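You operate a simulated robot arm through the tools that you are given. There is no shell and no other tool.

Carry out the task below with a simulated robot arm. There is one attempt and no reset: what you move stays moved.

TASK
Try the 25 mm ring plate on both lengths in the socket stand.
Fine: slide it down each clamped length and lift it off, blue socket first; lay it back, then free the stand lever.
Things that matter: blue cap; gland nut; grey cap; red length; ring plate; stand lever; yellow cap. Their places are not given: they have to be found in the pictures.

It is judged by the outcome, as a careful person would: the job done as asked, and still so three seconds after it is handed in. It fails if anything else is knocked over, pushed out of place, dropped, spilled or broken.

THE ROBOT
A 7-joint arm with a two-finger parallel gripper, fixed in place. Base frame: the origin is on the floor under the middle of its stand, x ahead of it, y to its left, z up; the work surface is at about z = 0.85. Readings come in m, rad, newtons and seconds.
It reaches about 0.966 m from its shoulder. Its first joint turns from -2.897 to 2.897 rad. Payload 3.43 kg.
The TCP is the grasp point between the finger pads, 0.03 m short of the fingertips. In the tool frame z runs along the fingers and y along their closing line. Largest opening 0.094 m; finger width 0.028, thickness 0.01; the body of the gripper, 0.05 by 0.096 m, starts 0.055 m behind the TCP.
Orientation is that of the tool frame in the base frame, as [roll, pitch, yaw] about the fixed x, y, z axes, in that order (R = Rz(yaw) Ry(pitch) Rx(roll)). With the fingers straight down and closing along the base's y, the tool's x points along the base's -x, its y along +y and its z along -z.

THE INTERFACE
- The arm moves only by the tool servo_tool. Its argument "increments" is a list that holds one entry, the list of rows, each a list of 7 numbers: the turn, a rotation vector about the base's x, y, z in rad, then the shift along the base's x, y, z in m, then the gripper command, from -1 (shut) to 1 (fully open), values between in proportion. In form: [[[ax, ay, az, dx, dy, dz, jaw], ...]]. A call has 1 to 20 rows; each row is the pose to reach, as a shift and turn from the pose commanded when the call began. A row lasts 0.2 s, in which the tool goes at most 0.05 m and 0.15 rad; a call with a longer step from one row to the next is refused whole, and so is a gripper value outside its range. A pose out of reach is approached as far as the arm can. The call stops where the force on the tool passes 90 N (or 10 N more than at its start, if that is more) or the arm is blocked; 0.2 s more then pass. The fingers move at their own pace (about 0.045 m/s each) and stop on an object; they squeeze with about 30 N. The grip force told is the motor's: it shows also when the fingers shut on nothing. Time passes only in rows, and 0.2 s behind the last, so rows that repeat a pose let the fingers close. The reply holds the time, the measured pose of the TCP, the force on the tool along the base axes, the opening and the grip force, in the units named above and with some noise, with the torque about the TCP (base axes, N m) and any sound that the robot's microphone picked up.
- Cameras (640 x 400 px; columns grow to the right, rows downward): "scene" is fixed at [0.2174, -0.501, 1.4901]; the picture's right is [0.84, 0.54, 0.00], its down [0.44, -0.68, -0.59] and it looks along [-0.32, 0.49, -0.81] (base axes); focal length 214 px, centre (320, 200). "wrist" rides on the gripper at [0.076, 0.014, -0.103] in the tool frame; the picture's right is [-0.18, 0.98, 0.00], its down [-0.75, -0.14, -0.64] and it looks along [-0.63, -0.12, 0.77] (tool axes); focal length 243 px, centre (320, 200).
- camera(camera): a new picture of that camera. It takes no simulated time.
- slide_trunk(by): slides the trunk up (or, below 0, down) by that many m; the arm rides with it, the base frame stays. It gives what a move gives, with no picture.
- pixel_to_xyz(camera, pixels): for up to 12 pixels [column, row] of the newest picture of that camera ("zoom" is the newest enlarged one), the place [x, y, z] in the base frame of the surface seen there, good to about 0.002 m. It takes no simulated time.
- enlarge(camera, box): a new picture of the part [left, top, right, bottom] of that camera's present view, enlarged. It takes no simulated time.
- job_done(): hands the job in; it is judged then, once.

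Leave the gripper open and the arm clear of the work at the hand-in unless told otherwise.

The tools are called after ">>>" as a command line: name --argument value ..., lists and objects as JSON in quotes. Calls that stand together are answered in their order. servo_tool: Moves the arm, as the interface text tells. Its arguments: {"type":"object","properties":{"increments":{"type":"array","items":{"type":"array","items":{"type":"array","items":{"type":"number"}}}}},"required":["increments"]} The other tools are called the same way: slide_trunk (by) moves the trunk up or down; camera (camera) takes a picture; pixel_to_xyz (camera, pixels) gives the place of the surface under pixels of a picture; enlarge (camera, box) takes an enlarged picture of a part of a camera's view; job_done () hands the job in.

At the start:

```text
time_s: 0.0
tcp_pos: [0.1425, -0.3859, 1.2529]
tcp_rot: [-3.141, 0.0, 3.141]
force: [0.1, 0.0, -0.2]
wrist_torque: [0.0, -0.07, 0.02]
opening: 0.0937
grasp_force: 0.1
trunk travel left (down, up): [-0.375, 0.115]
```

scene: 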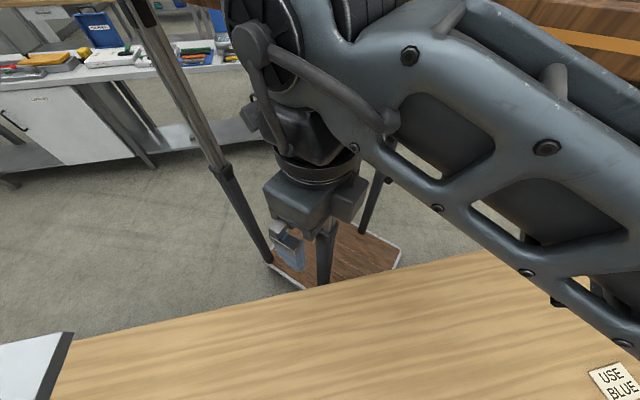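
wrist: 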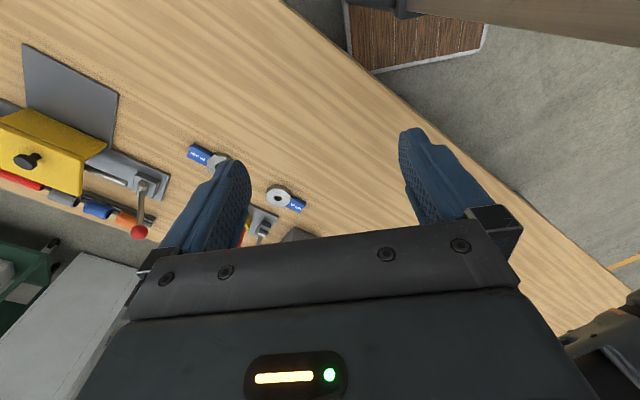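

I see the arm blocking most of the scene view. The wrist view shows some tags near (200,155) and (290,200), and a yellow-covered stand at the left around (50,150). I will enlarge the wrist view to identify things.

>>> enlarge --camera "wrist" --box '[0, 30, 200, 260]'

>>> enlarge --camera "wrist" --box '[170, 130, 330, 260]'

>>> pixel_to_xyz --camera "wrist" --pixels '[[50, 150], [200, 155], [278, 197], [295, 206], [262, 222], [70, 90], [140, 190], [138, 232], [300, 100], [20, 180], [60, 197], [95, 210]]'

```text
1.74 times, centred on (100, 145) of wrist
```

zoom: 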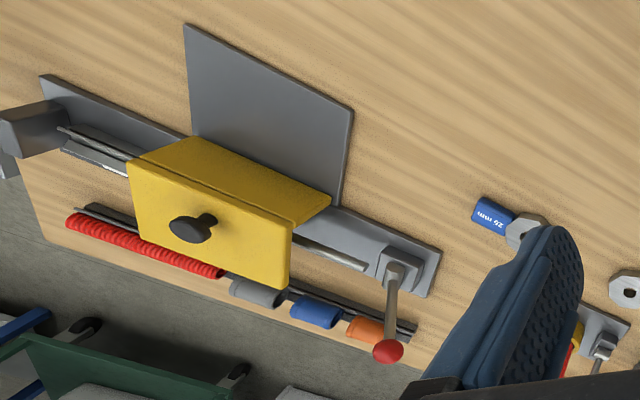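

```text
3.08 times, centred on (250, 195) of wrist
```

zoom: 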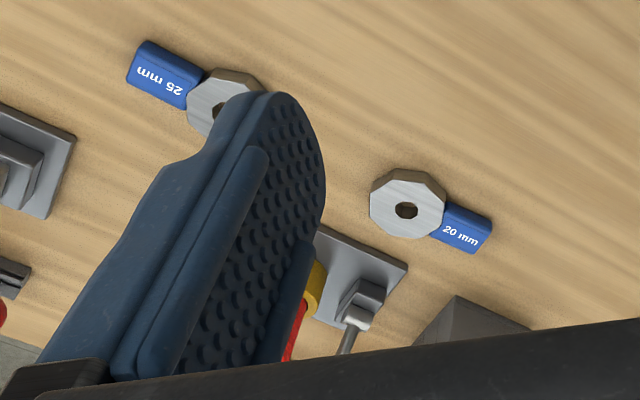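

```text
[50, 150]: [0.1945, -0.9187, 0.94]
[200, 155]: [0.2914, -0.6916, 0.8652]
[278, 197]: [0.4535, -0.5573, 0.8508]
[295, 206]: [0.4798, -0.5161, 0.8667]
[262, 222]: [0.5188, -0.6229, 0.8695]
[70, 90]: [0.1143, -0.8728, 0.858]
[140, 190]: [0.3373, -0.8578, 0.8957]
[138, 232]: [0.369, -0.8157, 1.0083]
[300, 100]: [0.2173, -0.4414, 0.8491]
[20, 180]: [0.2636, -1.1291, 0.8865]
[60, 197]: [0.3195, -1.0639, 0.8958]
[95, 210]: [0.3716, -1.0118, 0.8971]
```

The enlarged views show a 25 mm ring plate (0.30,-0.67) with a blue handle, a 20 mm one (0.45,-0.55), and a stand with red/yellow parts partly hidden behind the finger. There's also a note "USE BLUE" in the scene view. I'll enlarge the note, then move the hand to see more.

>>> enlarge --camera "scene" --box '[540, 340, 640, 400]'

>>> pixel_to_xyz --camera "scene" --pixels '[[610, 382], [300, 350], [500, 330], [30, 370]]'

>>> servo_tool --increments '[[[0, 0, 0, 0.04, 0, 0, 1], [0, 0, 0, 0.08, 0, 0.02, 1], [0, 0, 0, 0.12, 0, 0.03, 1], [0, 0, 0, 0.16, 0, 0.03, 1], [0, 0, 0, 0.2, 0, 0.03, 1]]]'

>>> camera --camera "wrist"

>>> camera --camera "scene"

```text
6.40 times, centred on (590, 370) of scene
```

zoom: 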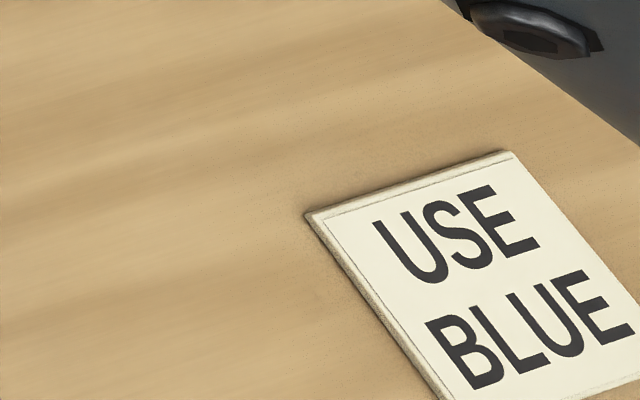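

```text
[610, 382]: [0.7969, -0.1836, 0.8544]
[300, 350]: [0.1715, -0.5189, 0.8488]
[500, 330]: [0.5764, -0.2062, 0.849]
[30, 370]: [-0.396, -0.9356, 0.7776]
```

```text
time_s: 1.2
tcp_pos: [0.3434, -0.3865, 1.2822]
tcp_rot: [-3.141, 0.0, 3.137]
force: [-0.8, 0.8, -0.3]
wrist_torque: [0.04, -0.01, 0.05]
opening: 0.094
grasp_force: 0.0
trunk travel left (down, up): [-0.375, 0.115]
```

```text
taken
```

wrist: 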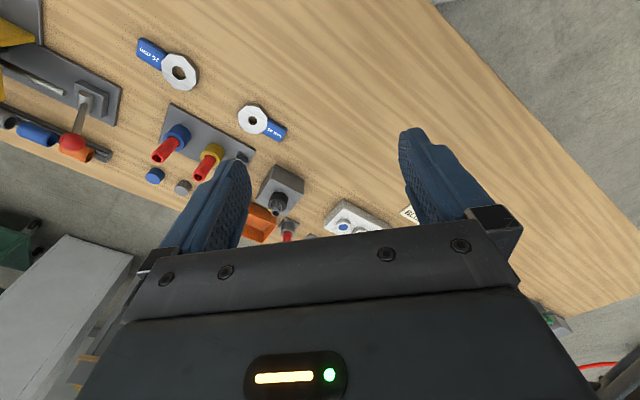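

```text
taken
```

scene: 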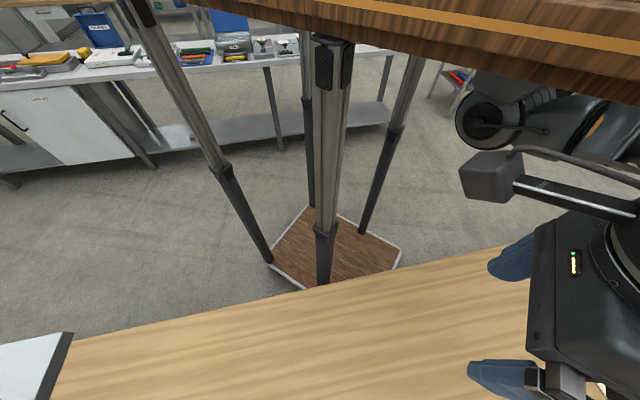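

Now the socket stand is visible at (205,150): blue socket with a red length and yellow socket with a red length, plus a lever maybe near (240,155). I'll enlarge this part.

>>> enlarge --camera "wrist" --box '[100, 30, 340, 250]'

>>> pixel_to_xyz --camera "wrist" --pixels '[[150, 52], [180, 72], [252, 120], [275, 132], [178, 132], [160, 153], [213, 151], [199, 175], [155, 176], [183, 187], [172, 106], [285, 185]]'

```text
1.82 times, centred on (220, 140) of wrist
```

zoom: 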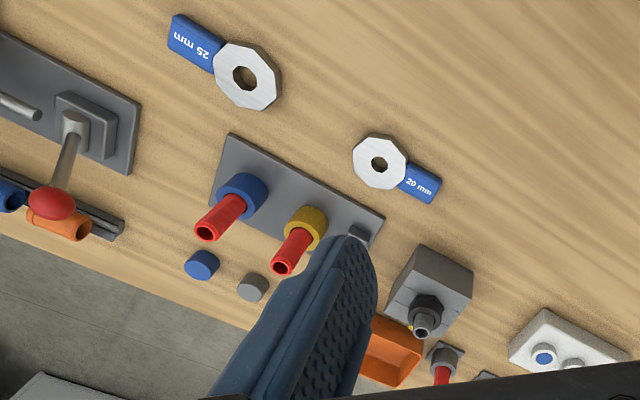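

```text
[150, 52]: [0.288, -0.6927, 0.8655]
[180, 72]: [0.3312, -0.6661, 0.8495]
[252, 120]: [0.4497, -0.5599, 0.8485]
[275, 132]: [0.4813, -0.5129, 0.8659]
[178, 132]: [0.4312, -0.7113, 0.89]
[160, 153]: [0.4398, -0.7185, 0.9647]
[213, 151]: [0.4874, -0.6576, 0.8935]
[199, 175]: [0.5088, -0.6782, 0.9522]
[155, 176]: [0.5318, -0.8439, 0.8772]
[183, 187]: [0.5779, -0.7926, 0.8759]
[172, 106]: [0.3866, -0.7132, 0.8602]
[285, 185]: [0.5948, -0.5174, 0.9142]
```

The stand is at about (0.45,-0.67). I'll shift the hand to −y by about 0.25 so that the stand comes between the fingers in view.

>>> servo_tool --increments '[[[0, 0, 0, 0, -0.05, 0, 1], [0, 0, 0, 0, -0.1, 0, 1], [0, 0, 0, 0, -0.15, 0, 1], [0, 0, 0, 0, -0.2, 0, 1], [0, 0, 0, 0, -0.24, 0, 1]]]'

>>> camera --camera "wrist"

>>> enlarge --camera "wrist" --box '[240, 30, 420, 220]'

>>> camera --camera "scene"

```text
time_s: 2.4
tcp_pos: [0.3454, -0.6276, 1.2817]
tcp_rot: [-3.14, 0.0, -3.141]
force: [0.7, 0.8, 0.5]
wrist_torque: [-0.04, -0.02, -0.02]
opening: 0.0938
grasp_force: 0.0
trunk travel left (down, up): [-0.375, 0.115]
```

```text
taken
```

wrist: 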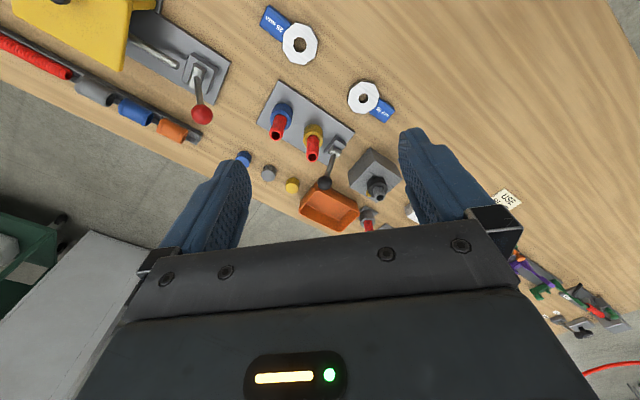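

```text
2.11 times, centred on (330, 125) of wrist
```

zoom: 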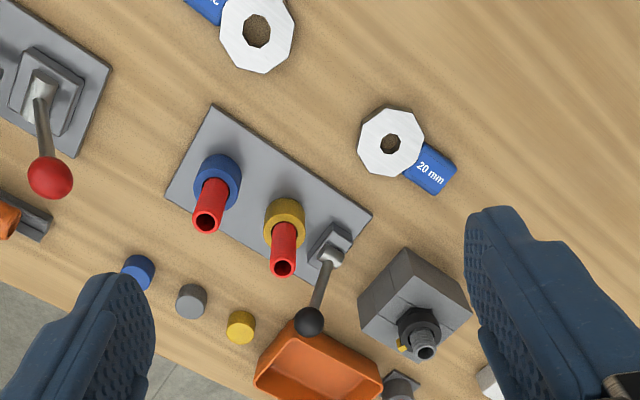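

```text
taken
```

scene: 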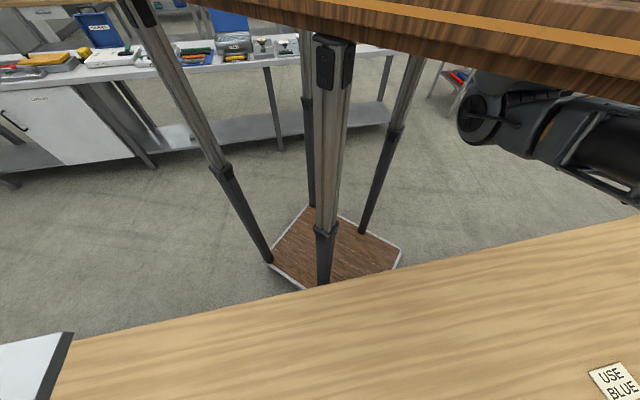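

Now I see clearly: stand plate with blue socket (left), yellow socket (right), stand lever with black knob at right end, both with red lengths upright. I'll measure the ring plate, tubes, lever.

>>> enlarge --camera "wrist" --box '[250, 0, 330, 70]'

>>> pixel_to_xyz --camera "zoom" --pixels '[[320, 200], [405, 256], [405, 200], [405, 310], [350, 256], [460, 256], [180, 140], [100, 60], [230, 80], [130, 190]]'

>>> pixel_to_xyz --camera "wrist" --pixels '[[276, 134], [279, 128], [281, 108], [283, 103], [311, 156], [313, 150], [315, 132], [325, 183], [333, 150], [337, 141], [328, 170], [265, 115]]'

```text
5.71 times, centred on (290, 35) of wrist
```

zoom: 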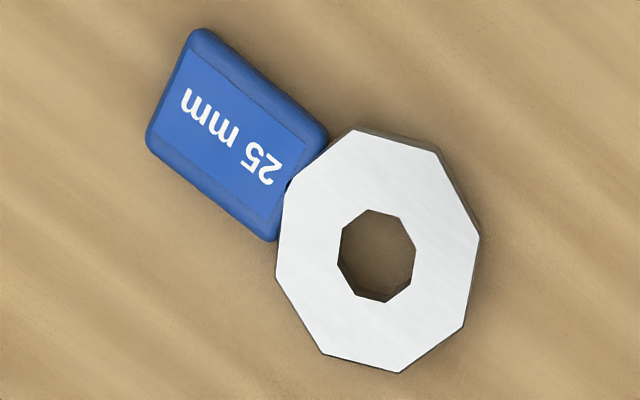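

```text
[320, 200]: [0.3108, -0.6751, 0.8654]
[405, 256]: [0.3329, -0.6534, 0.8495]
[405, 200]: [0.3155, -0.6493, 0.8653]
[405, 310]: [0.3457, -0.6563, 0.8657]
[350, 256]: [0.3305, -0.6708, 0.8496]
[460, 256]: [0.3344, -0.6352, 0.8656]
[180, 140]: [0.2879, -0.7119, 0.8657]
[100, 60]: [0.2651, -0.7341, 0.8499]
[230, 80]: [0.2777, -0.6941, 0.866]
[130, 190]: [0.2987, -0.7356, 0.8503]
```

```text
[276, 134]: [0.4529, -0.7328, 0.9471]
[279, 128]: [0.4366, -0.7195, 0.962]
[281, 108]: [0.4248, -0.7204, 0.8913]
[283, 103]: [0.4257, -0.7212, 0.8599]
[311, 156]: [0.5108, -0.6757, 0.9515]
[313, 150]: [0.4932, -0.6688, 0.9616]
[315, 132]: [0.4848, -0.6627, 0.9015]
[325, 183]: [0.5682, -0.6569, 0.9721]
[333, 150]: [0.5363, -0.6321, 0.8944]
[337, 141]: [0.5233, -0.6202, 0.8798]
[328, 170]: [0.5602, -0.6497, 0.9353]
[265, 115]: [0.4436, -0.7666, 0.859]
```

The ring plate's hole centre is near (0.330,-0.662), handle near (0.292,-0.696), top z≈0.8655. Tubes at about (0.432,-0.722) and (0.49,-0.67), tops ≈0.963. Before planning the grasp I'll test, up high, whether the hand can yaw a large amount so the camera would sit on the ring side.

>>> servo_tool --increments '[[[0, 0, -0.15, 0, 0, 0, 1], [0, 0, -0.3, 0, 0, 0, 1], [0, 0, -0.45, 0, 0, 0, 1], [0, 0, -0.6, 0, 0, 0, 1], [0, 0, -0.75, 0, 0, 0, 1], [0, 0, -0.9, 0, 0, 0, 1], [0, 0, -1.05, 0, 0, 0, 1], [0, 0, -1.2, 0, 0, 0, 1], [0, 0, -1.35, 0, 0, 0, 1], [0, 0, -1.5, 0, 0, 0, 1], [0, 0, -1.65, 0, 0, 0, 1], [0, 0, -1.8, 0, 0, 0, 1], [0, 0, -1.95, 0, 0, 0, 1], [0, 0, -2.1, 0, 0, 0, 1], [0, 0, -2.25, 0, 0, 0, 1], [0, 0, -2.4, 0, 0, 0, 1]]]'

>>> camera --camera "wrist"

>>> camera --camera "scene"

```text
time_s: 5.8
tcp_pos: [0.2647, -0.5798, 1.2642]
tcp_rot: [3.136, 0.007, 0.786]
force: [0.6, -0.2, -0.7]
wrist_torque: [0.08, -0.02, -0.04]
opening: 0.0941
grasp_force: 0.0
out of reach, approached as far as the arm can: row 14, 15, 16
trunk travel left (down, up): [-0.375, 0.115]
```

```text
taken
```

wrist: 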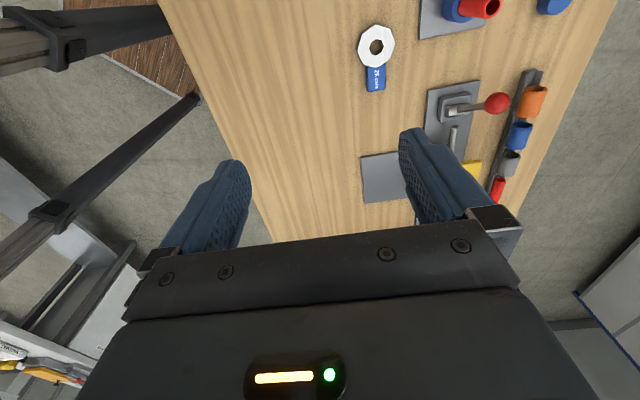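

```text
taken
```

scene: 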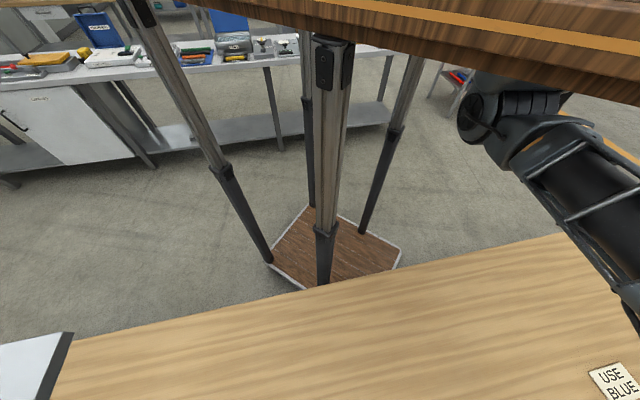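

The hand can't quite reach that yaw (joint limit near −2.0 rad turn), so I'll use the other approach (camera on the far side of the handle). I'm turning back to where I was.

>>> servo_tool --increments '[[[0, 0, 0.15, 0, 0, 0, 1], [0, 0, 0.3, 0, 0, 0, 1], [0, 0, 0.45, 0, 0, 0, 1], [0, 0, 0.6, 0, 0, 0, 1], [0, 0, 0.75, 0, 0, 0, 1], [0, 0, 0.9, 0, 0, 0, 1], [0, 0, 1.05, 0, 0, 0, 1], [0, 0, 1.2, 0, 0, 0, 1], [0, 0, 1.35, 0, 0, 0, 1], [0, 0, 1.5, 0, 0, 0, 1], [0, 0, 1.65, 0, 0, 0, 1], [0, 0, 1.8, 0, 0, 0, 1], [0, 0, 1.95, 0, 0, 0, 1], [0, 0, 2.1, 0, 0, 0, 1], [0, 0, 2.25, 0, 0, 0, 1], [0, 0, 2.4, 0, 0, 0, 1]]]'

>>> camera --camera "wrist"

```text
time_s: 9.2
tcp_pos: [0.2643, -0.578, 1.2639]
tcp_rot: [-3.141, 0.0, -3.139]
force: [-0.3, -0.9, -0.4]
wrist_torque: [-0.01, -0.02, -0.03]
opening: 0.0941
grasp_force: 0.0
trunk travel left (down, up): [-0.375, 0.115]
```

```text
taken
```

wrist: 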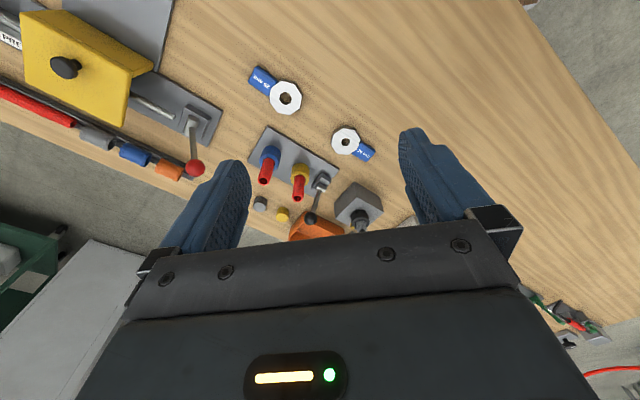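

Now at (0.264,-0.578,1.264), square. I'll turn +0.73 rad so the fingers close across the ring plate's handle and go above the handle at z≈1.10 to measure.

>>> servo_tool --increments '[[[0, 0, 0.146, 0.0056, -0.0236, -0.0328, 1], [0, 0, 0.292, 0.0112, -0.0472, -0.0656, 1], [0, 0, 0.438, 0.0168, -0.0708, -0.0984, 1], [0, 0, 0.584, 0.0224, -0.0944, -0.1312, 1], [0, 0, 0.73, 0.028, -0.118, -0.164, 1], [0, 0, 0.73, 0.028, -0.118, -0.164, 1]]]'

>>> camera --camera "wrist"

>>> enlarge --camera "wrist" --box '[260, 40, 400, 140]'

```text
time_s: 10.6
tcp_pos: [0.2937, -0.6971, 1.0992]
tcp_rot: [3.141, 0.0, -2.41]
force: [0.2, -0.4, -0.3]
wrist_torque: [0.02, 0.01, -0.03]
opening: 0.0939
grasp_force: 0.1
trunk travel left (down, up): [-0.375, 0.115]
```

```text
taken
```

wrist: 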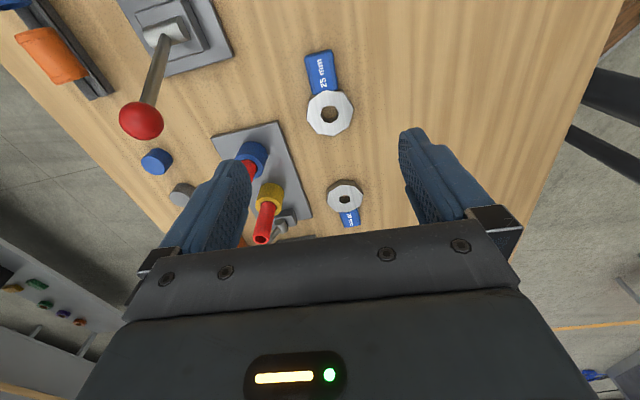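

```text
4.00 times, centred on (330, 90) of wrist
```

zoom: 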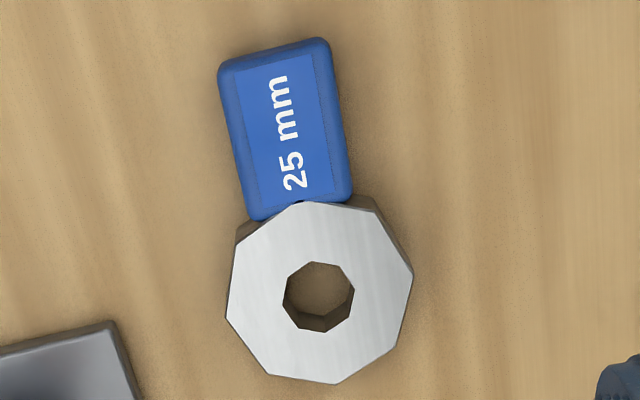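

The handle appears nicely aligned with the tool. I'll measure points around the handle edges, ring rim, and hole.

>>> pixel_to_xyz --camera "zoom" --pixels '[[230, 80], [322, 55], [345, 185], [262, 205], [275, 50], [285, 130], [305, 215], [240, 300], [400, 285], [320, 370], [270, 350], [380, 230]]'

>>> pixel_to_xyz --camera "zoom" --pixels '[[278, 294], [358, 294], [316, 256], [326, 337], [290, 268], [350, 325], [225, 130], [345, 110], [235, 130], [337, 110], [260, 230], [360, 350]]'

```text
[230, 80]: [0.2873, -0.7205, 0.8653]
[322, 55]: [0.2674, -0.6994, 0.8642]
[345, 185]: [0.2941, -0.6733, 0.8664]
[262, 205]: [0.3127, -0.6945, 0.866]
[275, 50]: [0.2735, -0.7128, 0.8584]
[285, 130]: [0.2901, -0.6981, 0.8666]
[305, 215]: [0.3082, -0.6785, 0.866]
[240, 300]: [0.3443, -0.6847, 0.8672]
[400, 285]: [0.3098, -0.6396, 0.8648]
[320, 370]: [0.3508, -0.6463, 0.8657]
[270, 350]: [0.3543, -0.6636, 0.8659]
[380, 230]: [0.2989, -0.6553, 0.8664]
```

```text
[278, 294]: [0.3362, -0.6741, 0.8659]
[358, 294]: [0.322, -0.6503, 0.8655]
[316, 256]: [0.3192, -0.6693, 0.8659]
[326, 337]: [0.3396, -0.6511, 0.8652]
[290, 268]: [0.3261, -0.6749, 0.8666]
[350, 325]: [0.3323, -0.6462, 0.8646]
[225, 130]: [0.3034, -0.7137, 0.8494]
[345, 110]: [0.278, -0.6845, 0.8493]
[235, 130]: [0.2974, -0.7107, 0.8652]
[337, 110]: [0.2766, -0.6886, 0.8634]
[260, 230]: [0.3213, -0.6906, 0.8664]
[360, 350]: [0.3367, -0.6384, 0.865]
```

Hole centre ≈ (0.329,-0.661); handle centre ≈ (0.290,-0.697), about 29 mm wide by 37 mm long, axis at ~43.5°. Before grasping I'll fly over the stand at the same height to measure tubes and lever.

>>> servo_tool --increments '[[[0, 0, 0.005, 0.035, -0.003, 0.01, 1], [0, 0, 0.01, 0.07, -0.006, 0.01, 1], [0, 0, 0.015, 0.105, -0.009, 0.01, 1], [0, 0, 0.02, 0.14, -0.012, 0.01, 1], [0, 0, 0.02, 0.172, -0.013, 0.01, 1], [0, 0, 0.02, 0.172, -0.013, 0.01, 1]]]'

>>> camera --camera "wrist"

>>> enlarge --camera "wrist" --box '[220, 0, 420, 130]'

```text
time_s: 12.0
tcp_pos: [0.4641, -0.7103, 1.1101]
tcp_rot: [-3.14, 0.0, -2.392]
force: [-0.6, -0.6, 0.2]
wrist_torque: [0.01, 0.01, 0.0]
opening: 0.0939
grasp_force: 0.0
trunk travel left (down, up): [-0.375, 0.115]
```

```text
taken
```

wrist: 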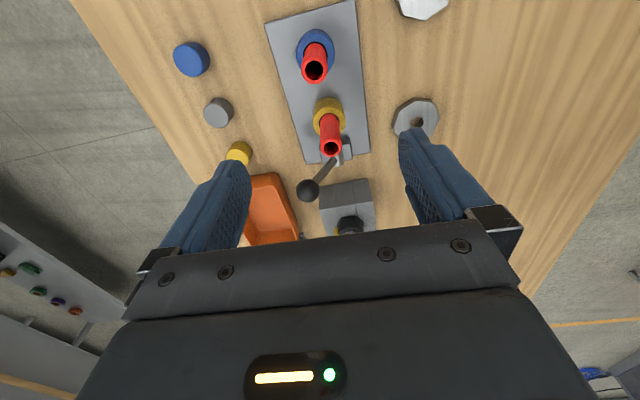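

```text
3.08 times, centred on (320, 65) of wrist
```

zoom: 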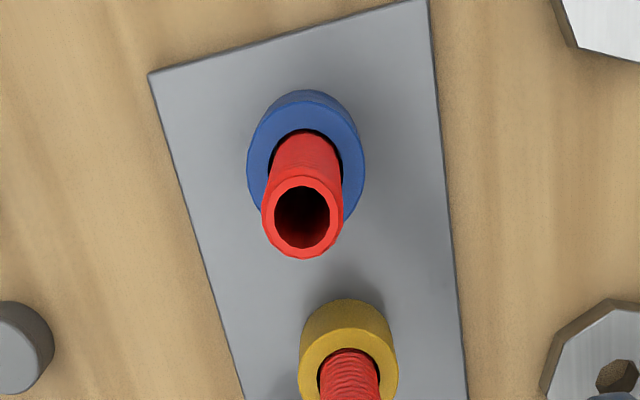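

The blue tube top is at zoom (302,217). I'll measure its rim, and then enlarge the yellow socket region and lever.

>>> pixel_to_xyz --camera "zoom" --pixels '[[267, 215], [337, 215], [302, 180], [302, 252], [279, 190], [326, 242], [326, 190], [279, 242], [300, 145], [260, 150], [350, 150], [305, 98]]'

>>> enlarge --camera "wrist" --box '[270, 80, 390, 210]'

```text
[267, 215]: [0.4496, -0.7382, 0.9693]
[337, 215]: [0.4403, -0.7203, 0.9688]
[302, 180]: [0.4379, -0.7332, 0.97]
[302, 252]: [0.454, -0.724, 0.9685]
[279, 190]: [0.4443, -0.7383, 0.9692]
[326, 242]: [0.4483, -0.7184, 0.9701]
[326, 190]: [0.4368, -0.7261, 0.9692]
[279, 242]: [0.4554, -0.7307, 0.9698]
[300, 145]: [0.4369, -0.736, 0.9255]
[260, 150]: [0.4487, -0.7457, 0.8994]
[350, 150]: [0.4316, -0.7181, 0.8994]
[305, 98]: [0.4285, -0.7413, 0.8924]
```

```text
3.08 times, centred on (330, 145) of wrist
```

zoom: 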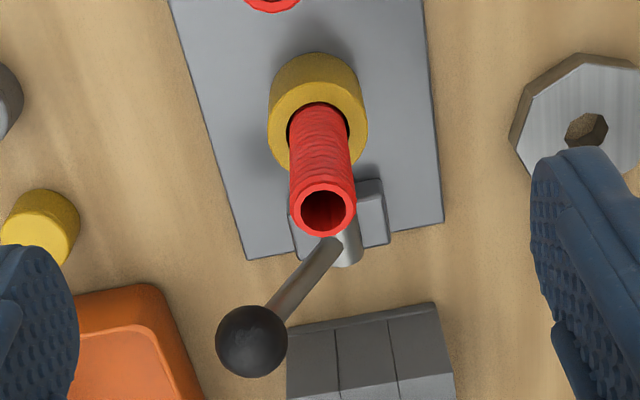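

The blue tube's top centre comes out at (0.4459,-0.7286,0.9695), outer diameter ~24 mm. Now measuring yellow's tube rim and the lever parts.

>>> pixel_to_xyz --camera "zoom" --pixels '[[295, 210], [351, 210], [323, 187], [323, 234], [304, 192], [343, 228], [343, 192], [304, 228], [318, 115], [315, 90], [280, 130], [355, 130]]'

>>> pixel_to_xyz --camera "zoom" --pixels '[[252, 340], [230, 340], [270, 320], [285, 300], [315, 265], [330, 248], [345, 250], [350, 262], [370, 200], [380, 230], [310, 220], [375, 185]]'

>>> enlarge --camera "wrist" --box '[295, 130, 375, 210]'

```text
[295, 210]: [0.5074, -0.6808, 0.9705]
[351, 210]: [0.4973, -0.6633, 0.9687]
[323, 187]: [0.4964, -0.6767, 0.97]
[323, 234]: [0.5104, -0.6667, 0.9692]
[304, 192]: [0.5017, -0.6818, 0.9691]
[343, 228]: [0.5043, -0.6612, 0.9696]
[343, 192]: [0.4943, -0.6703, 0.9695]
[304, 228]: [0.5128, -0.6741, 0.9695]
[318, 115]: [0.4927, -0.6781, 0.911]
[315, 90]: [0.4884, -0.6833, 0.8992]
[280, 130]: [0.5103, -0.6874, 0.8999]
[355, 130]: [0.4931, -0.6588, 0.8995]
```

```text
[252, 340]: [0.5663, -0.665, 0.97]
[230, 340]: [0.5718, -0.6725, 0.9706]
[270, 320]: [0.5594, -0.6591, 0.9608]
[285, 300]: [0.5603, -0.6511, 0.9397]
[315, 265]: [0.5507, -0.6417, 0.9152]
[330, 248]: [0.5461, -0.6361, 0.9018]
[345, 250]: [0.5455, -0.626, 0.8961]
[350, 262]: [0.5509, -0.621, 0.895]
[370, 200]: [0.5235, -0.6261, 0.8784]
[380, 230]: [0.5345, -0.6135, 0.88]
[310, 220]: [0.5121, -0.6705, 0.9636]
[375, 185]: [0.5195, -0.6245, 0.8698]
```

```text
5.00 times, centred on (335, 170) of wrist
```

zoom: 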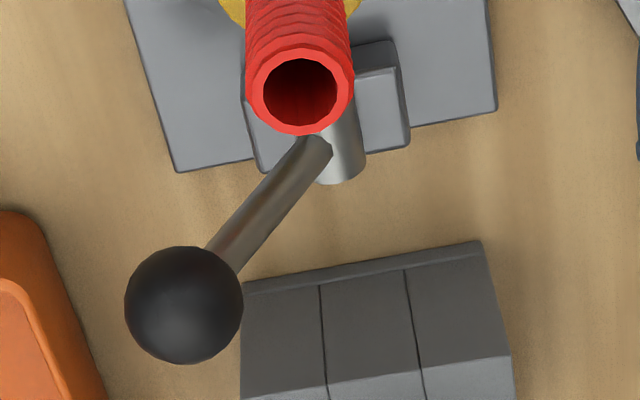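

Yellow's tube top centre is at (0.5031,-0.6719,0.9695); both tubes look vertical. The lever pivots about the stand's long axis, its knob tilted toward +x−y at (0.569,-0.666,0.96). Now I go back over the ring plate's handle and come down to z 0.96 to check the alignment.

>>> servo_tool --increments '[[[0, 0, 0, -0.045, 0.003, 0, 1], [0, 0, 0, -0.09, 0.006, 0, 1], [0, 0, 0, -0.135, 0.009, 0, 1], [0, 0, 0, -0.1742, 0.0123, 0, 1], [0, 0, 0, -0.1742, 0.0123, -0.05, 1], [0, 0, 0, -0.1742, 0.0123, -0.1, 1], [0, 0, 0, -0.1742, 0.0123, -0.15, 1], [0, 0, 0, -0.1742, 0.0123, -0.15, 1]]]'

>>> camera --camera "wrist"

```text
time_s: 13.8
tcp_pos: [0.2904, -0.6987, 0.9593]
tcp_rot: [-3.141, 0.0, -2.391]
force: [1.1, -0.6, 0.3]
wrist_torque: [-0.02, -0.03, 0.03]
opening: 0.094
grasp_force: 0.0
trunk travel left (down, up): [-0.375, 0.115]
```

```text
taken
```

wrist: 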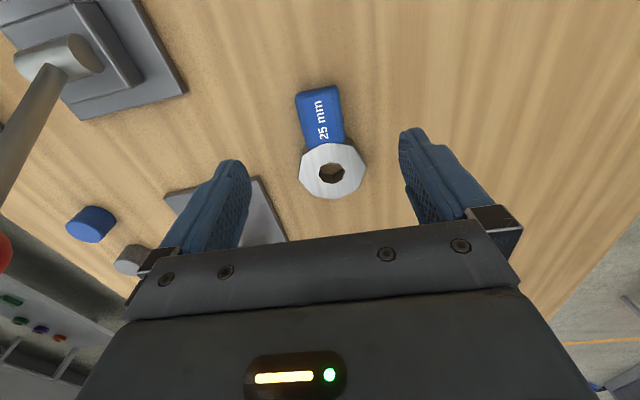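

Closer view shows the plate between the fingers. I'll enlarge to refine hole and handle measurement.

>>> enlarge --camera "wrist" --box '[270, 75, 400, 205]'

```text
3.08 times, centred on (335, 140) of wrist
```

zoom: 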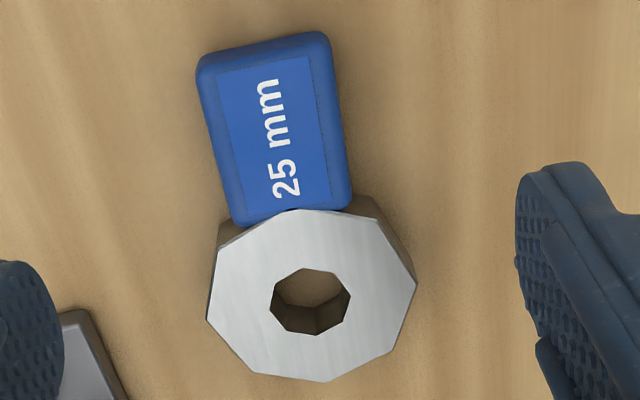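

I'll query points just outside the hole rim and on the outer corners, plus the handle edges.

>>> pixel_to_xyz --camera "zoom" --pixels '[[264, 301], [357, 301], [310, 262], [310, 341], [277, 273], [345, 330], [345, 273], [277, 330], [290, 265], [335, 338], [267, 315], [355, 285]]'

>>> pixel_to_xyz --camera "zoom" --pixels '[[208, 70], [325, 45], [343, 195], [240, 212], [222, 140], [330, 120], [265, 55], [212, 315], [412, 285], [322, 378], [308, 212], [240, 370]]'

```text
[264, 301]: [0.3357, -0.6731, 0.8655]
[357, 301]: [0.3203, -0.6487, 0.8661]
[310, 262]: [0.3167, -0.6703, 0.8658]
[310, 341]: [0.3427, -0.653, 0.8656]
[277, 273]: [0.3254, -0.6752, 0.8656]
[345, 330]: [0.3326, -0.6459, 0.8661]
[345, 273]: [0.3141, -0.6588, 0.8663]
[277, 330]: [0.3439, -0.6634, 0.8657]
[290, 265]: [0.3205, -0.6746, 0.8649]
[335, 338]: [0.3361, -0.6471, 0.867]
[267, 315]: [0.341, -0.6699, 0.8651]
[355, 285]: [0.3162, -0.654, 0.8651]
```

```text
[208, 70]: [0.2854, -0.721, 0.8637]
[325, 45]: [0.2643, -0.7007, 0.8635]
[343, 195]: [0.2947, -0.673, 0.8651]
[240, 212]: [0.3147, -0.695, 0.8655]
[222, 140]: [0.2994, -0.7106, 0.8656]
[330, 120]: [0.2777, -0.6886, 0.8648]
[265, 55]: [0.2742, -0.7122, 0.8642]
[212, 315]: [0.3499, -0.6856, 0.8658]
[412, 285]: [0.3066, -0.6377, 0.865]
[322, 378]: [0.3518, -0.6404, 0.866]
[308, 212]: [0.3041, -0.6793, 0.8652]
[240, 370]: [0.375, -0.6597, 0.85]
```

Refined hole centre (0.3288,-0.6612); the TCP is about 1.3 mm off laterally from the handle's axis, so I'll correct (−0.9 mm, +1.0 mm) and descend to z≈0.882 with open fingers.

>>> servo_tool --increments '[[[0, 0, 0, -0.0009, 0.001, -0.03, 1], [0, 0, 0, -0.0009, 0.001, -0.055, 1], [0, 0, 0, -0.0009, 0.001, -0.07, 1], [0, 0, 0, -0.0009, 0.001, -0.0773, 1], [0, 0, 0, -0.0009, 0.001, -0.0773, 1]]]'

>>> camera --camera "wrist"

```text
time_s: 15.0
tcp_pos: [0.2878, -0.6954, 0.884]
tcp_rot: [-3.141, 0.002, -2.393]
force: [0.3, -0.3, 0.7]
wrist_torque: [-0.03, -0.02, 0.02]
opening: 0.0938
grasp_force: 0.1
trunk travel left (down, up): [-0.375, 0.115]
```

```text
taken
```

wrist: 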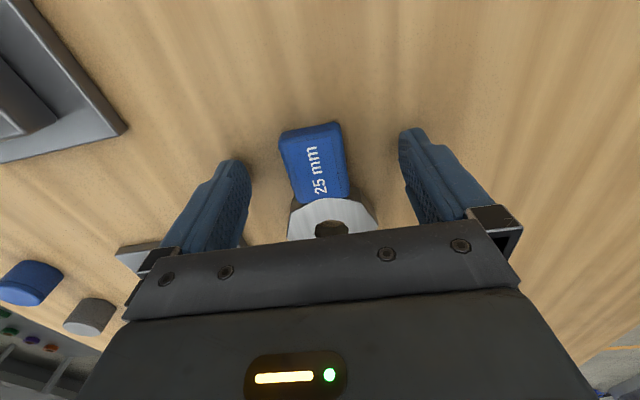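

The measured pose (0.2878,-0.6954,0.884) is 2–3 mm off the expected; I'll hold one row to let it settle and re-read.

>>> servo_tool --increments '[[[0, 0, 0, 0, 0, 0, 1], [0, 0, 0, 0, 0, 0, 1]]]'

>>> enlarge --camera "wrist" --box '[250, 110, 400, 240]'

```text
time_s: 15.6
tcp_pos: [0.289, -0.6969, 0.8826]
tcp_rot: [3.141, -0.001, -2.392]
force: [0.0, -0.2, -0.3]
wrist_torque: [0.01, 0.01, 0.01]
opening: 0.094
grasp_force: 0.1
trunk travel left (down, up): [-0.375, 0.115]
```

```text
3.08 times, centred on (325, 175) of wrist
```

zoom: 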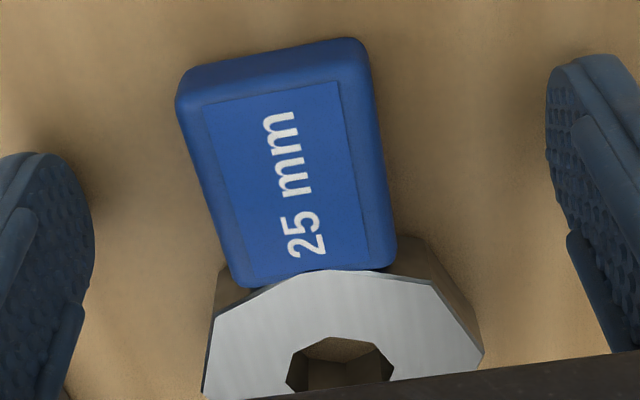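

Settled at (0.289,-0.6969,0.8826). The handle looks well placed between the fingers. One more measurement of handle corners and hole edge in this close view before closing.

>>> pixel_to_xyz --camera "zoom" --pixels '[[205, 150], [375, 120], [220, 200], [385, 190], [190, 95], [363, 60], [240, 270], [390, 250], [282, 375], [397, 375], [340, 332], [270, 75]]'

```text
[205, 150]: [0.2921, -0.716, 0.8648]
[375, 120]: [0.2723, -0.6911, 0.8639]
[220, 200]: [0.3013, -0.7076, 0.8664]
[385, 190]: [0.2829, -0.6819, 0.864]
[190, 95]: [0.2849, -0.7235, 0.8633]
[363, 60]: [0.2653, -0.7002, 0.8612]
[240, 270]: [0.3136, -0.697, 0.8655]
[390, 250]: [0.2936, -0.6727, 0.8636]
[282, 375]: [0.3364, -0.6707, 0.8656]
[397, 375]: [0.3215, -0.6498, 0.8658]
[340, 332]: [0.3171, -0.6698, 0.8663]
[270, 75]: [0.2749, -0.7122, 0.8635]
```

The handle's axis passes through the hole centre and the tool is aligned within 1 mm. Closing the gripper now.

>>> servo_tool --increments '[[[0, 0, 0, 0, 0, 0, -1], [0, 0, 0, 0, 0, 0, -1], [0, 0, 0, 0, 0, 0, -1], [0, 0, 0, 0, 0, 0, -1], [0, 0, 0, 0, 0, 0, -1], [0, 0, 0, 0, 0, 0, -1], [0, 0, 0, 0, 0, 0, -1]]]'

>>> enlarge --camera "wrist" --box '[250, 110, 400, 240]'

```text
time_s: 17.2
tcp_pos: [0.2886, -0.6966, 0.8826]
tcp_rot: [-3.141, 0.002, -2.392]
force: [1.5, -2.3, 2.8]
wrist_torque: [0.0, -0.33, -0.16]
opening: 0.0356
grasp_force: 29.8
trunk travel left (down, up): [-0.375, 0.115]
```

```text
3.08 times, centred on (325, 175) of wrist
```

zoom: 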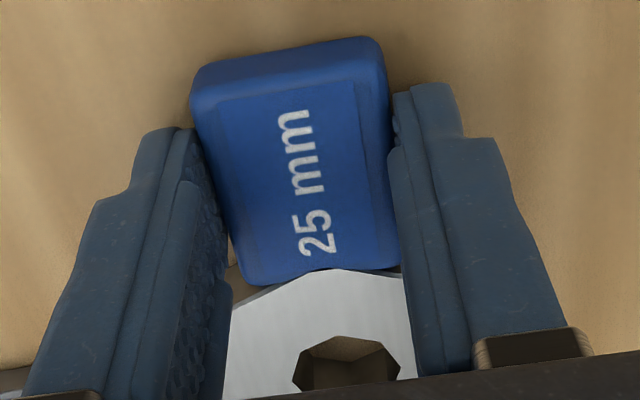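

Gripped: opening 0.0356 m, grip 29.8 N. I'll re-measure the hole's visible edge after the grip before lifting.

>>> pixel_to_xyz --camera "zoom" --pixels '[[287, 375], [404, 365], [345, 332], [300, 350], [390, 345], [215, 120], [375, 90], [235, 210], [390, 190], [260, 350], [230, 270], [320, 290]]'

>>> servo_tool --increments '[[[0, 0, 0, 0, 0, 0.004, -1], [0, 0, 0, 0, 0, 0.02, -1], [0, 0, 0, 0, 0, 0.05, -1], [0, 0, 0, 0, 0, 0.09, -1], [0, 0, 0, 0, 0, 0.13, -1], [0, 0, 0, 0, 0, 0.13, -1], [0, 0, 0, 0, 0, 0.13, -1]]]'

>>> camera --camera "wrist"

```text
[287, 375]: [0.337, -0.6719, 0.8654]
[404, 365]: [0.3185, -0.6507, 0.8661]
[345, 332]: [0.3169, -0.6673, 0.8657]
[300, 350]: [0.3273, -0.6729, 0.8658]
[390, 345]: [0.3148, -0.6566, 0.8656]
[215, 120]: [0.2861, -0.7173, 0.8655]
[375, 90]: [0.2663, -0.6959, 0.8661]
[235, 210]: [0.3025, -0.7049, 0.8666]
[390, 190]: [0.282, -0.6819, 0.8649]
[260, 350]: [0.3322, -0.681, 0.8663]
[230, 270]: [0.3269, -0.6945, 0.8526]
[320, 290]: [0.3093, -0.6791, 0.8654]
```

```text
time_s: 18.8
tcp_pos: [0.2904, -0.6953, 1.0125]
tcp_rot: [-3.141, 0.001, -2.391]
force: [-0.4, -0.2, -3.8]
wrist_torque: [-0.08, 0.04, -0.01]
opening: 0.0358
grasp_force: 29.8
trunk travel left (down, up): [-0.375, 0.115]
```

```text
taken
```

wrist: 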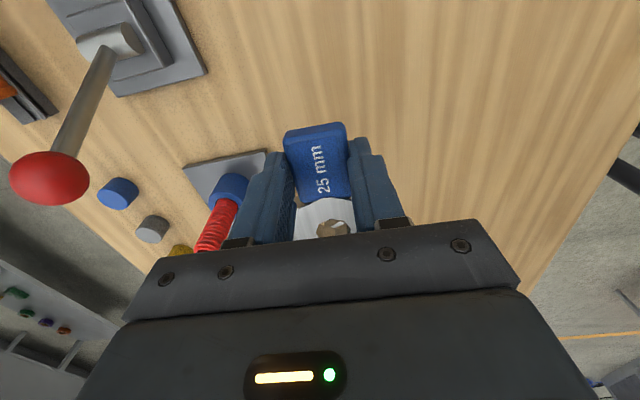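

Lifted cleanly (about 3.5 N weight). The red knob of the neighbouring fixture at (0.369,-0.816,1.01) would be near the hand if the handle kept its direction, so I'll turn the plate −1.536 rad so the handle points toward the robot side (perpendicular to the stand), raise it, and go above the blue tube.

>>> servo_tool --increments '[[[0, 0, -0.14, 0, 0, 0.02, -1], [0, 0, -0.28, 0, 0, 0.04, -1], [0, 0, -0.42, 0, 0, 0.05, -1], [0, 0, -0.56, 0, 0, 0.05, -1], [0, 0, -0.7, 0, 0, 0.05, -1], [0, 0, -0.84, 0, 0, 0.05, -1], [0, 0, -0.98, 0, 0, 0.05, -1], [0, 0, -1.12, 0, 0, 0.05, -1], [0, 0, -1.26, 0, 0, 0.05, -1], [0, 0, -1.4, 0, 0, 0.05, -1], [0, 0, -1.536, 0, 0, 0.05, -1], [0, 0, -1.536, 0, 0, 0.05, -1]]]'

>>> camera --camera "wrist"

```text
time_s: 21.4
tcp_pos: [0.2889, -0.6957, 1.0624]
tcp_rot: [3.14, -0.001, 2.353]
force: [-0.4, 0.3, -3.2]
wrist_torque: [0.1, 0.11, 0.04]
opening: 0.0355
grasp_force: 30.0
trunk travel left (down, up): [-0.375, 0.115]
```

```text
taken
```

wrist: 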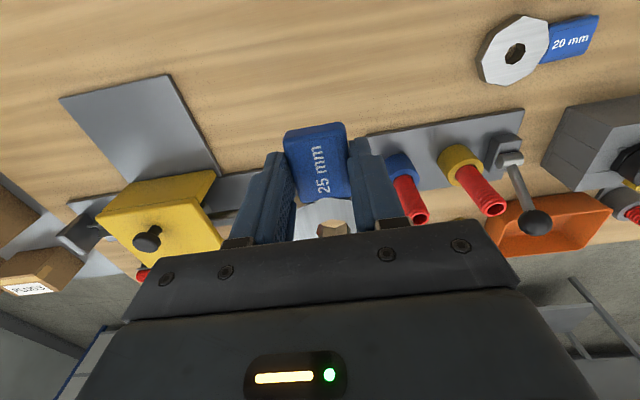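

Turned. Now I'll enlarge on the held plate to locate its hole relative to the hand.

>>> enlarge --camera "wrist" --box '[280, 180, 380, 250]'

```text
5.71 times, centred on (330, 215) of wrist
```

zoom: 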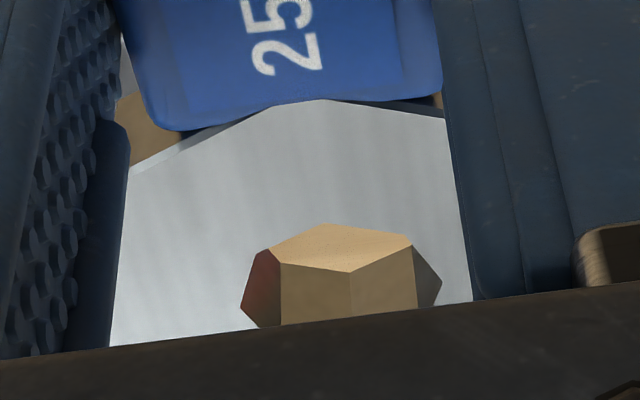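

I see five corners of the hole's octagonal edge: (240,305), (268,249), (326,222), (412,245), (443,280). I'll query just outside them.

>>> pixel_to_xyz --camera "zoom" --pixels '[[236, 305], [265, 246], [326, 218], [415, 241], [447, 280], [250, 272], [297, 232], [368, 228], [432, 258], [320, 104], [300, 150], [400, 150]]'

>>> servo_tool --increments '[[[0, 0, 0, 0, 0, 0, -1]]]'

>>> servo_tool --increments '[[[0, 0, 0, 0, 0, 0, -1]]]'

>>> servo_tool --increments '[[[0, 0, 0, 0, 0, 0, -1]]]'

```text
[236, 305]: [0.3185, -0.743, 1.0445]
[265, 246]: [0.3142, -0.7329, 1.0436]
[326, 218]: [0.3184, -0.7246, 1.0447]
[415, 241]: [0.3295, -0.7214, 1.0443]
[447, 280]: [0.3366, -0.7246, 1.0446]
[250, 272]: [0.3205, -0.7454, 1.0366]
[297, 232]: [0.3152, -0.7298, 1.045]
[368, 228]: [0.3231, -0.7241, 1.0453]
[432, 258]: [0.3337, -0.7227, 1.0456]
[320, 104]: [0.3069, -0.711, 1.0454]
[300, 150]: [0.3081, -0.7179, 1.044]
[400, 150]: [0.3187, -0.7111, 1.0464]
```

```text
time_s: 21.8
tcp_pos: [0.2894, -0.6978, 1.0618]
tcp_rot: [3.141, 0.0, 2.353]
force: [-0.9, 0.6, -3.6]
wrist_torque: [0.1, 0.1, -0.03]
opening: 0.0355
grasp_force: 29.4
trunk travel left (down, up): [-0.375, 0.115]
```

```text
time_s: 22.2
tcp_pos: [0.29, -0.6975, 1.0624]
tcp_rot: [-3.141, 0.0, 2.353]
force: [-0.1, 0.0, -3.4]
wrist_torque: [0.08, 0.11, -0.01]
opening: 0.0358
grasp_force: 29.9
trunk travel left (down, up): [-0.375, 0.115]
```

```text
time_s: 22.6
tcp_pos: [0.2884, -0.6965, 1.0629]
tcp_rot: [-3.142, 0.001, 2.354]
force: [-0.6, -0.5, -3.3]
wrist_torque: [0.06, 0.13, 0.02]
opening: 0.0355
grasp_force: 30.3
trunk travel left (down, up): [-0.375, 0.115]
```

Hole centre of the held plate ≈ (0.327,-0.734) at TCP (0.289,-0.697). I'll move so that the hole sits above the blue tube (0.4459,-0.7286), with the plate bottom ~1.5 cm above the tube's top, then look through the hole.

>>> servo_tool --increments '[[[0, 0, 0, 0.03, 0.0015, 0, -1], [0, 0, 0, 0.06, 0.003, 0, -1], [0, 0, 0, 0.09, 0.0045, 0, -1], [0, 0, 0, 0.1187, 0.0058, 0, -1], [0, 0, 0, 0.1187, 0.0058, -0.025, -1], [0, 0, 0, 0.1187, 0.0058, -0.045, -1], [0, 0, 0, 0.1187, 0.0058, -0.045, -1], [0, 0, 0, 0.1187, 0.0058, -0.045, -1]]]'

>>> camera --camera "wrist"

>>> enlarge --camera "wrist" --box '[280, 180, 380, 250]'

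```text
time_s: 24.4
tcp_pos: [0.4079, -0.6912, 1.0152]
tcp_rot: [3.14, 0.001, 2.354]
force: [-0.4, 1.1, -4.2]
wrist_torque: [0.09, 0.08, -0.01]
opening: 0.0359
grasp_force: 29.6
trunk travel left (down, up): [-0.375, 0.115]
```

```text
taken
```

wrist: 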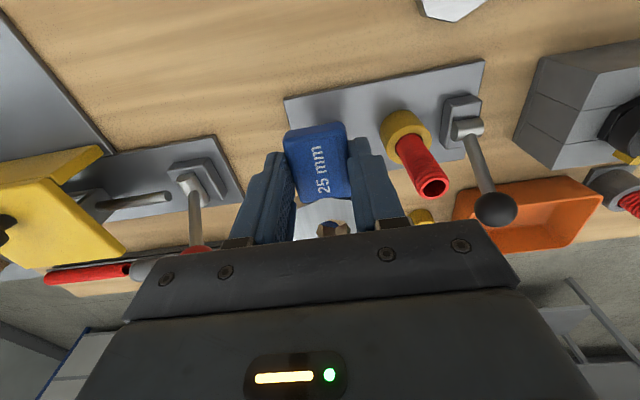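

```text
5.71 times, centred on (330, 215) of wrist
```

zoom: 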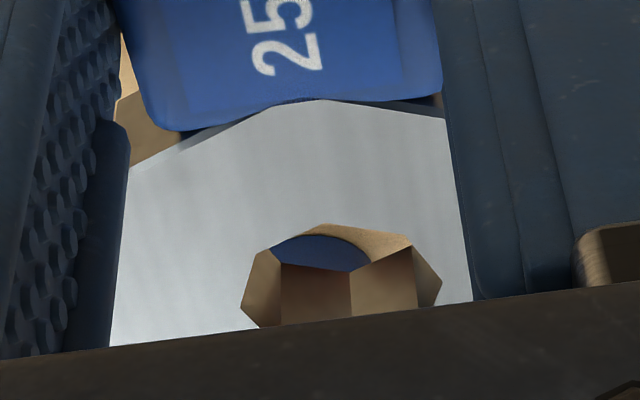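

Through the hole I see something blue at zoom (315,252); let me check what it is, and measure the yellow tube and hole again from here.

>>> pixel_to_xyz --camera "zoom" --pixels '[[315, 252], [350, 255], [380, 240], [236, 305], [265, 246], [326, 218], [415, 241], [447, 280], [297, 230], [370, 228], [432, 258], [248, 275]]'

>>> pixel_to_xyz --camera "wrist" --pixels '[[432, 178], [432, 197], [419, 188], [446, 186], [424, 181], [441, 194], [441, 180], [423, 194]]'

```text
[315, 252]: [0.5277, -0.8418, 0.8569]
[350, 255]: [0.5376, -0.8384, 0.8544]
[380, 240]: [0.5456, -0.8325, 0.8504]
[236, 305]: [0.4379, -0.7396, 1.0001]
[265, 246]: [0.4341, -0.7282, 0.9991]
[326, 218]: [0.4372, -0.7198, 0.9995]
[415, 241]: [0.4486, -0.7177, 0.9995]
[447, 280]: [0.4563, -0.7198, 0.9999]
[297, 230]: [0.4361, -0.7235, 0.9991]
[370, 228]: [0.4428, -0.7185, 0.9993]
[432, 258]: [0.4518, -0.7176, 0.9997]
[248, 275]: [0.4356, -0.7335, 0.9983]
```

```text
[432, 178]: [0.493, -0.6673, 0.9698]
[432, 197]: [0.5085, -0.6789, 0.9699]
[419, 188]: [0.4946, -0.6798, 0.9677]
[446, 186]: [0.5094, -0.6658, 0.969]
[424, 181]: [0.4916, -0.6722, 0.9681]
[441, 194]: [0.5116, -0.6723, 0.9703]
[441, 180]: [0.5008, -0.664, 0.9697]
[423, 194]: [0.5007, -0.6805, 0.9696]
```

The blue seen is the cap on the table far below. Hole is now at about (0.4473,-0.7301). I'll zoom on the yellow tube from this yaw to cross-check for a view-dependent bias.

>>> enlarge --camera "wrist" --box '[390, 140, 490, 210]'

```text
5.71 times, centred on (440, 175) of wrist
```

zoom: 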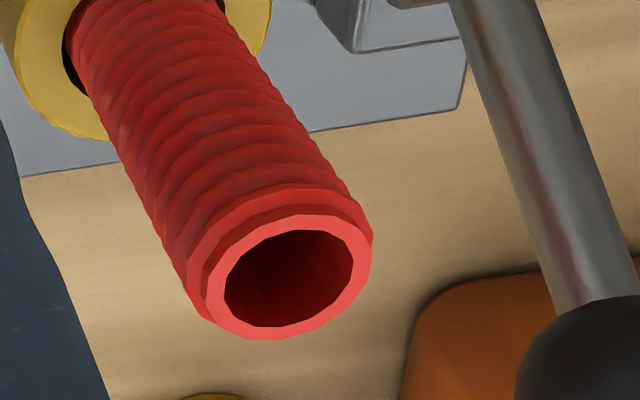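

The tube is corrugated with outer diameter about 22–23 mm, giving ~1.3 mm radial clearance. I'll measure its rim here.

>>> pixel_to_xyz --camera "zoom" --pixels '[[215, 285], [362, 253], [295, 222], [275, 332], [235, 248], [340, 300], [338, 225], [230, 318], [258, 232], [315, 320]]'

```text
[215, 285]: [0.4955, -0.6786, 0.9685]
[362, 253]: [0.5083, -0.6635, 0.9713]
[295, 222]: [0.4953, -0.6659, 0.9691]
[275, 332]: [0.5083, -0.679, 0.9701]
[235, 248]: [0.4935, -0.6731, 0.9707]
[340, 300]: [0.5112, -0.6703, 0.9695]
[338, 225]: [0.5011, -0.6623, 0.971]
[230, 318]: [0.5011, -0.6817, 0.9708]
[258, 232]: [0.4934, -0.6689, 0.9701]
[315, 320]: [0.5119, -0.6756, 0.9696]
```

Yellow centre from here is (0.5020,-0.6719), so the blue tube is at about (0.445,-0.7286). I'll nudge the plate ~1 mm toward the hand and lower in small steps watching the force; contact with the tube top is expected at TCP z≈1.002.

>>> servo_tool --increments '[[[0, 0, 0, -0.0009, 0.0009, -0.006, -1], [0, 0, 0, -0.0009, 0.0009, -0.011, -1], [0, 0, 0, -0.0009, 0.0009, -0.011, -1]]]'

>>> enlarge --camera "wrist" --box '[280, 180, 380, 250]'

```text
time_s: 25.2
tcp_pos: [0.4082, -0.6895, 1.0071]
tcp_rot: [3.141, 0.002, 2.356]
force: [-0.5, 0.3, -3.1]
wrist_torque: [0.1, 0.09, -0.01]
opening: 0.0358
grasp_force: 29.9
trunk travel left (down, up): [-0.375, 0.115]
```

```text
5.71 times, centred on (330, 215) of wrist
```

zoom: 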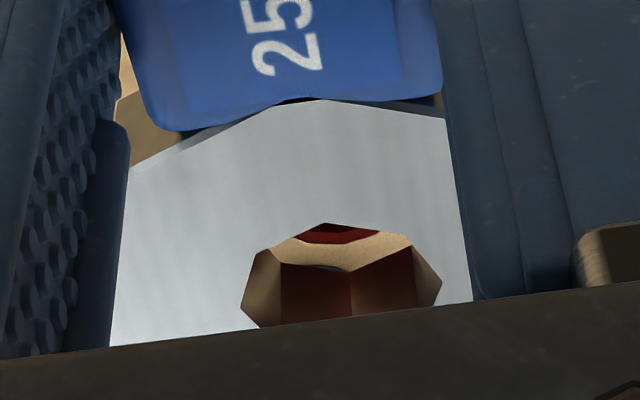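

Through the hole I now see the red rim of the blue-socket tube centred at column ~341, matching the hole's middle column. Let me query its far edge position.

>>> pixel_to_xyz --camera "zoom" --pixels '[[340, 240], [320, 240], [360, 237], [340, 232], [376, 232], [308, 239], [340, 228], [236, 305], [265, 246], [326, 218], [415, 241], [447, 280]]'

```text
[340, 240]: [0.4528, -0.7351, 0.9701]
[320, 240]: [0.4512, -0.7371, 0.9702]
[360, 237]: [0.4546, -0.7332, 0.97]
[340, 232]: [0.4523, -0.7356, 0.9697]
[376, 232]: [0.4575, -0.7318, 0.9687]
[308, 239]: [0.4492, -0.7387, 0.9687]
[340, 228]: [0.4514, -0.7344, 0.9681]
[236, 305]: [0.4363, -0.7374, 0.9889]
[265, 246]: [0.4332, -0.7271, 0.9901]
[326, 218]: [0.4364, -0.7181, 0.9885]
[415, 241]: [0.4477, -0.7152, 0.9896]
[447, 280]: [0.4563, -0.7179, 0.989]
```

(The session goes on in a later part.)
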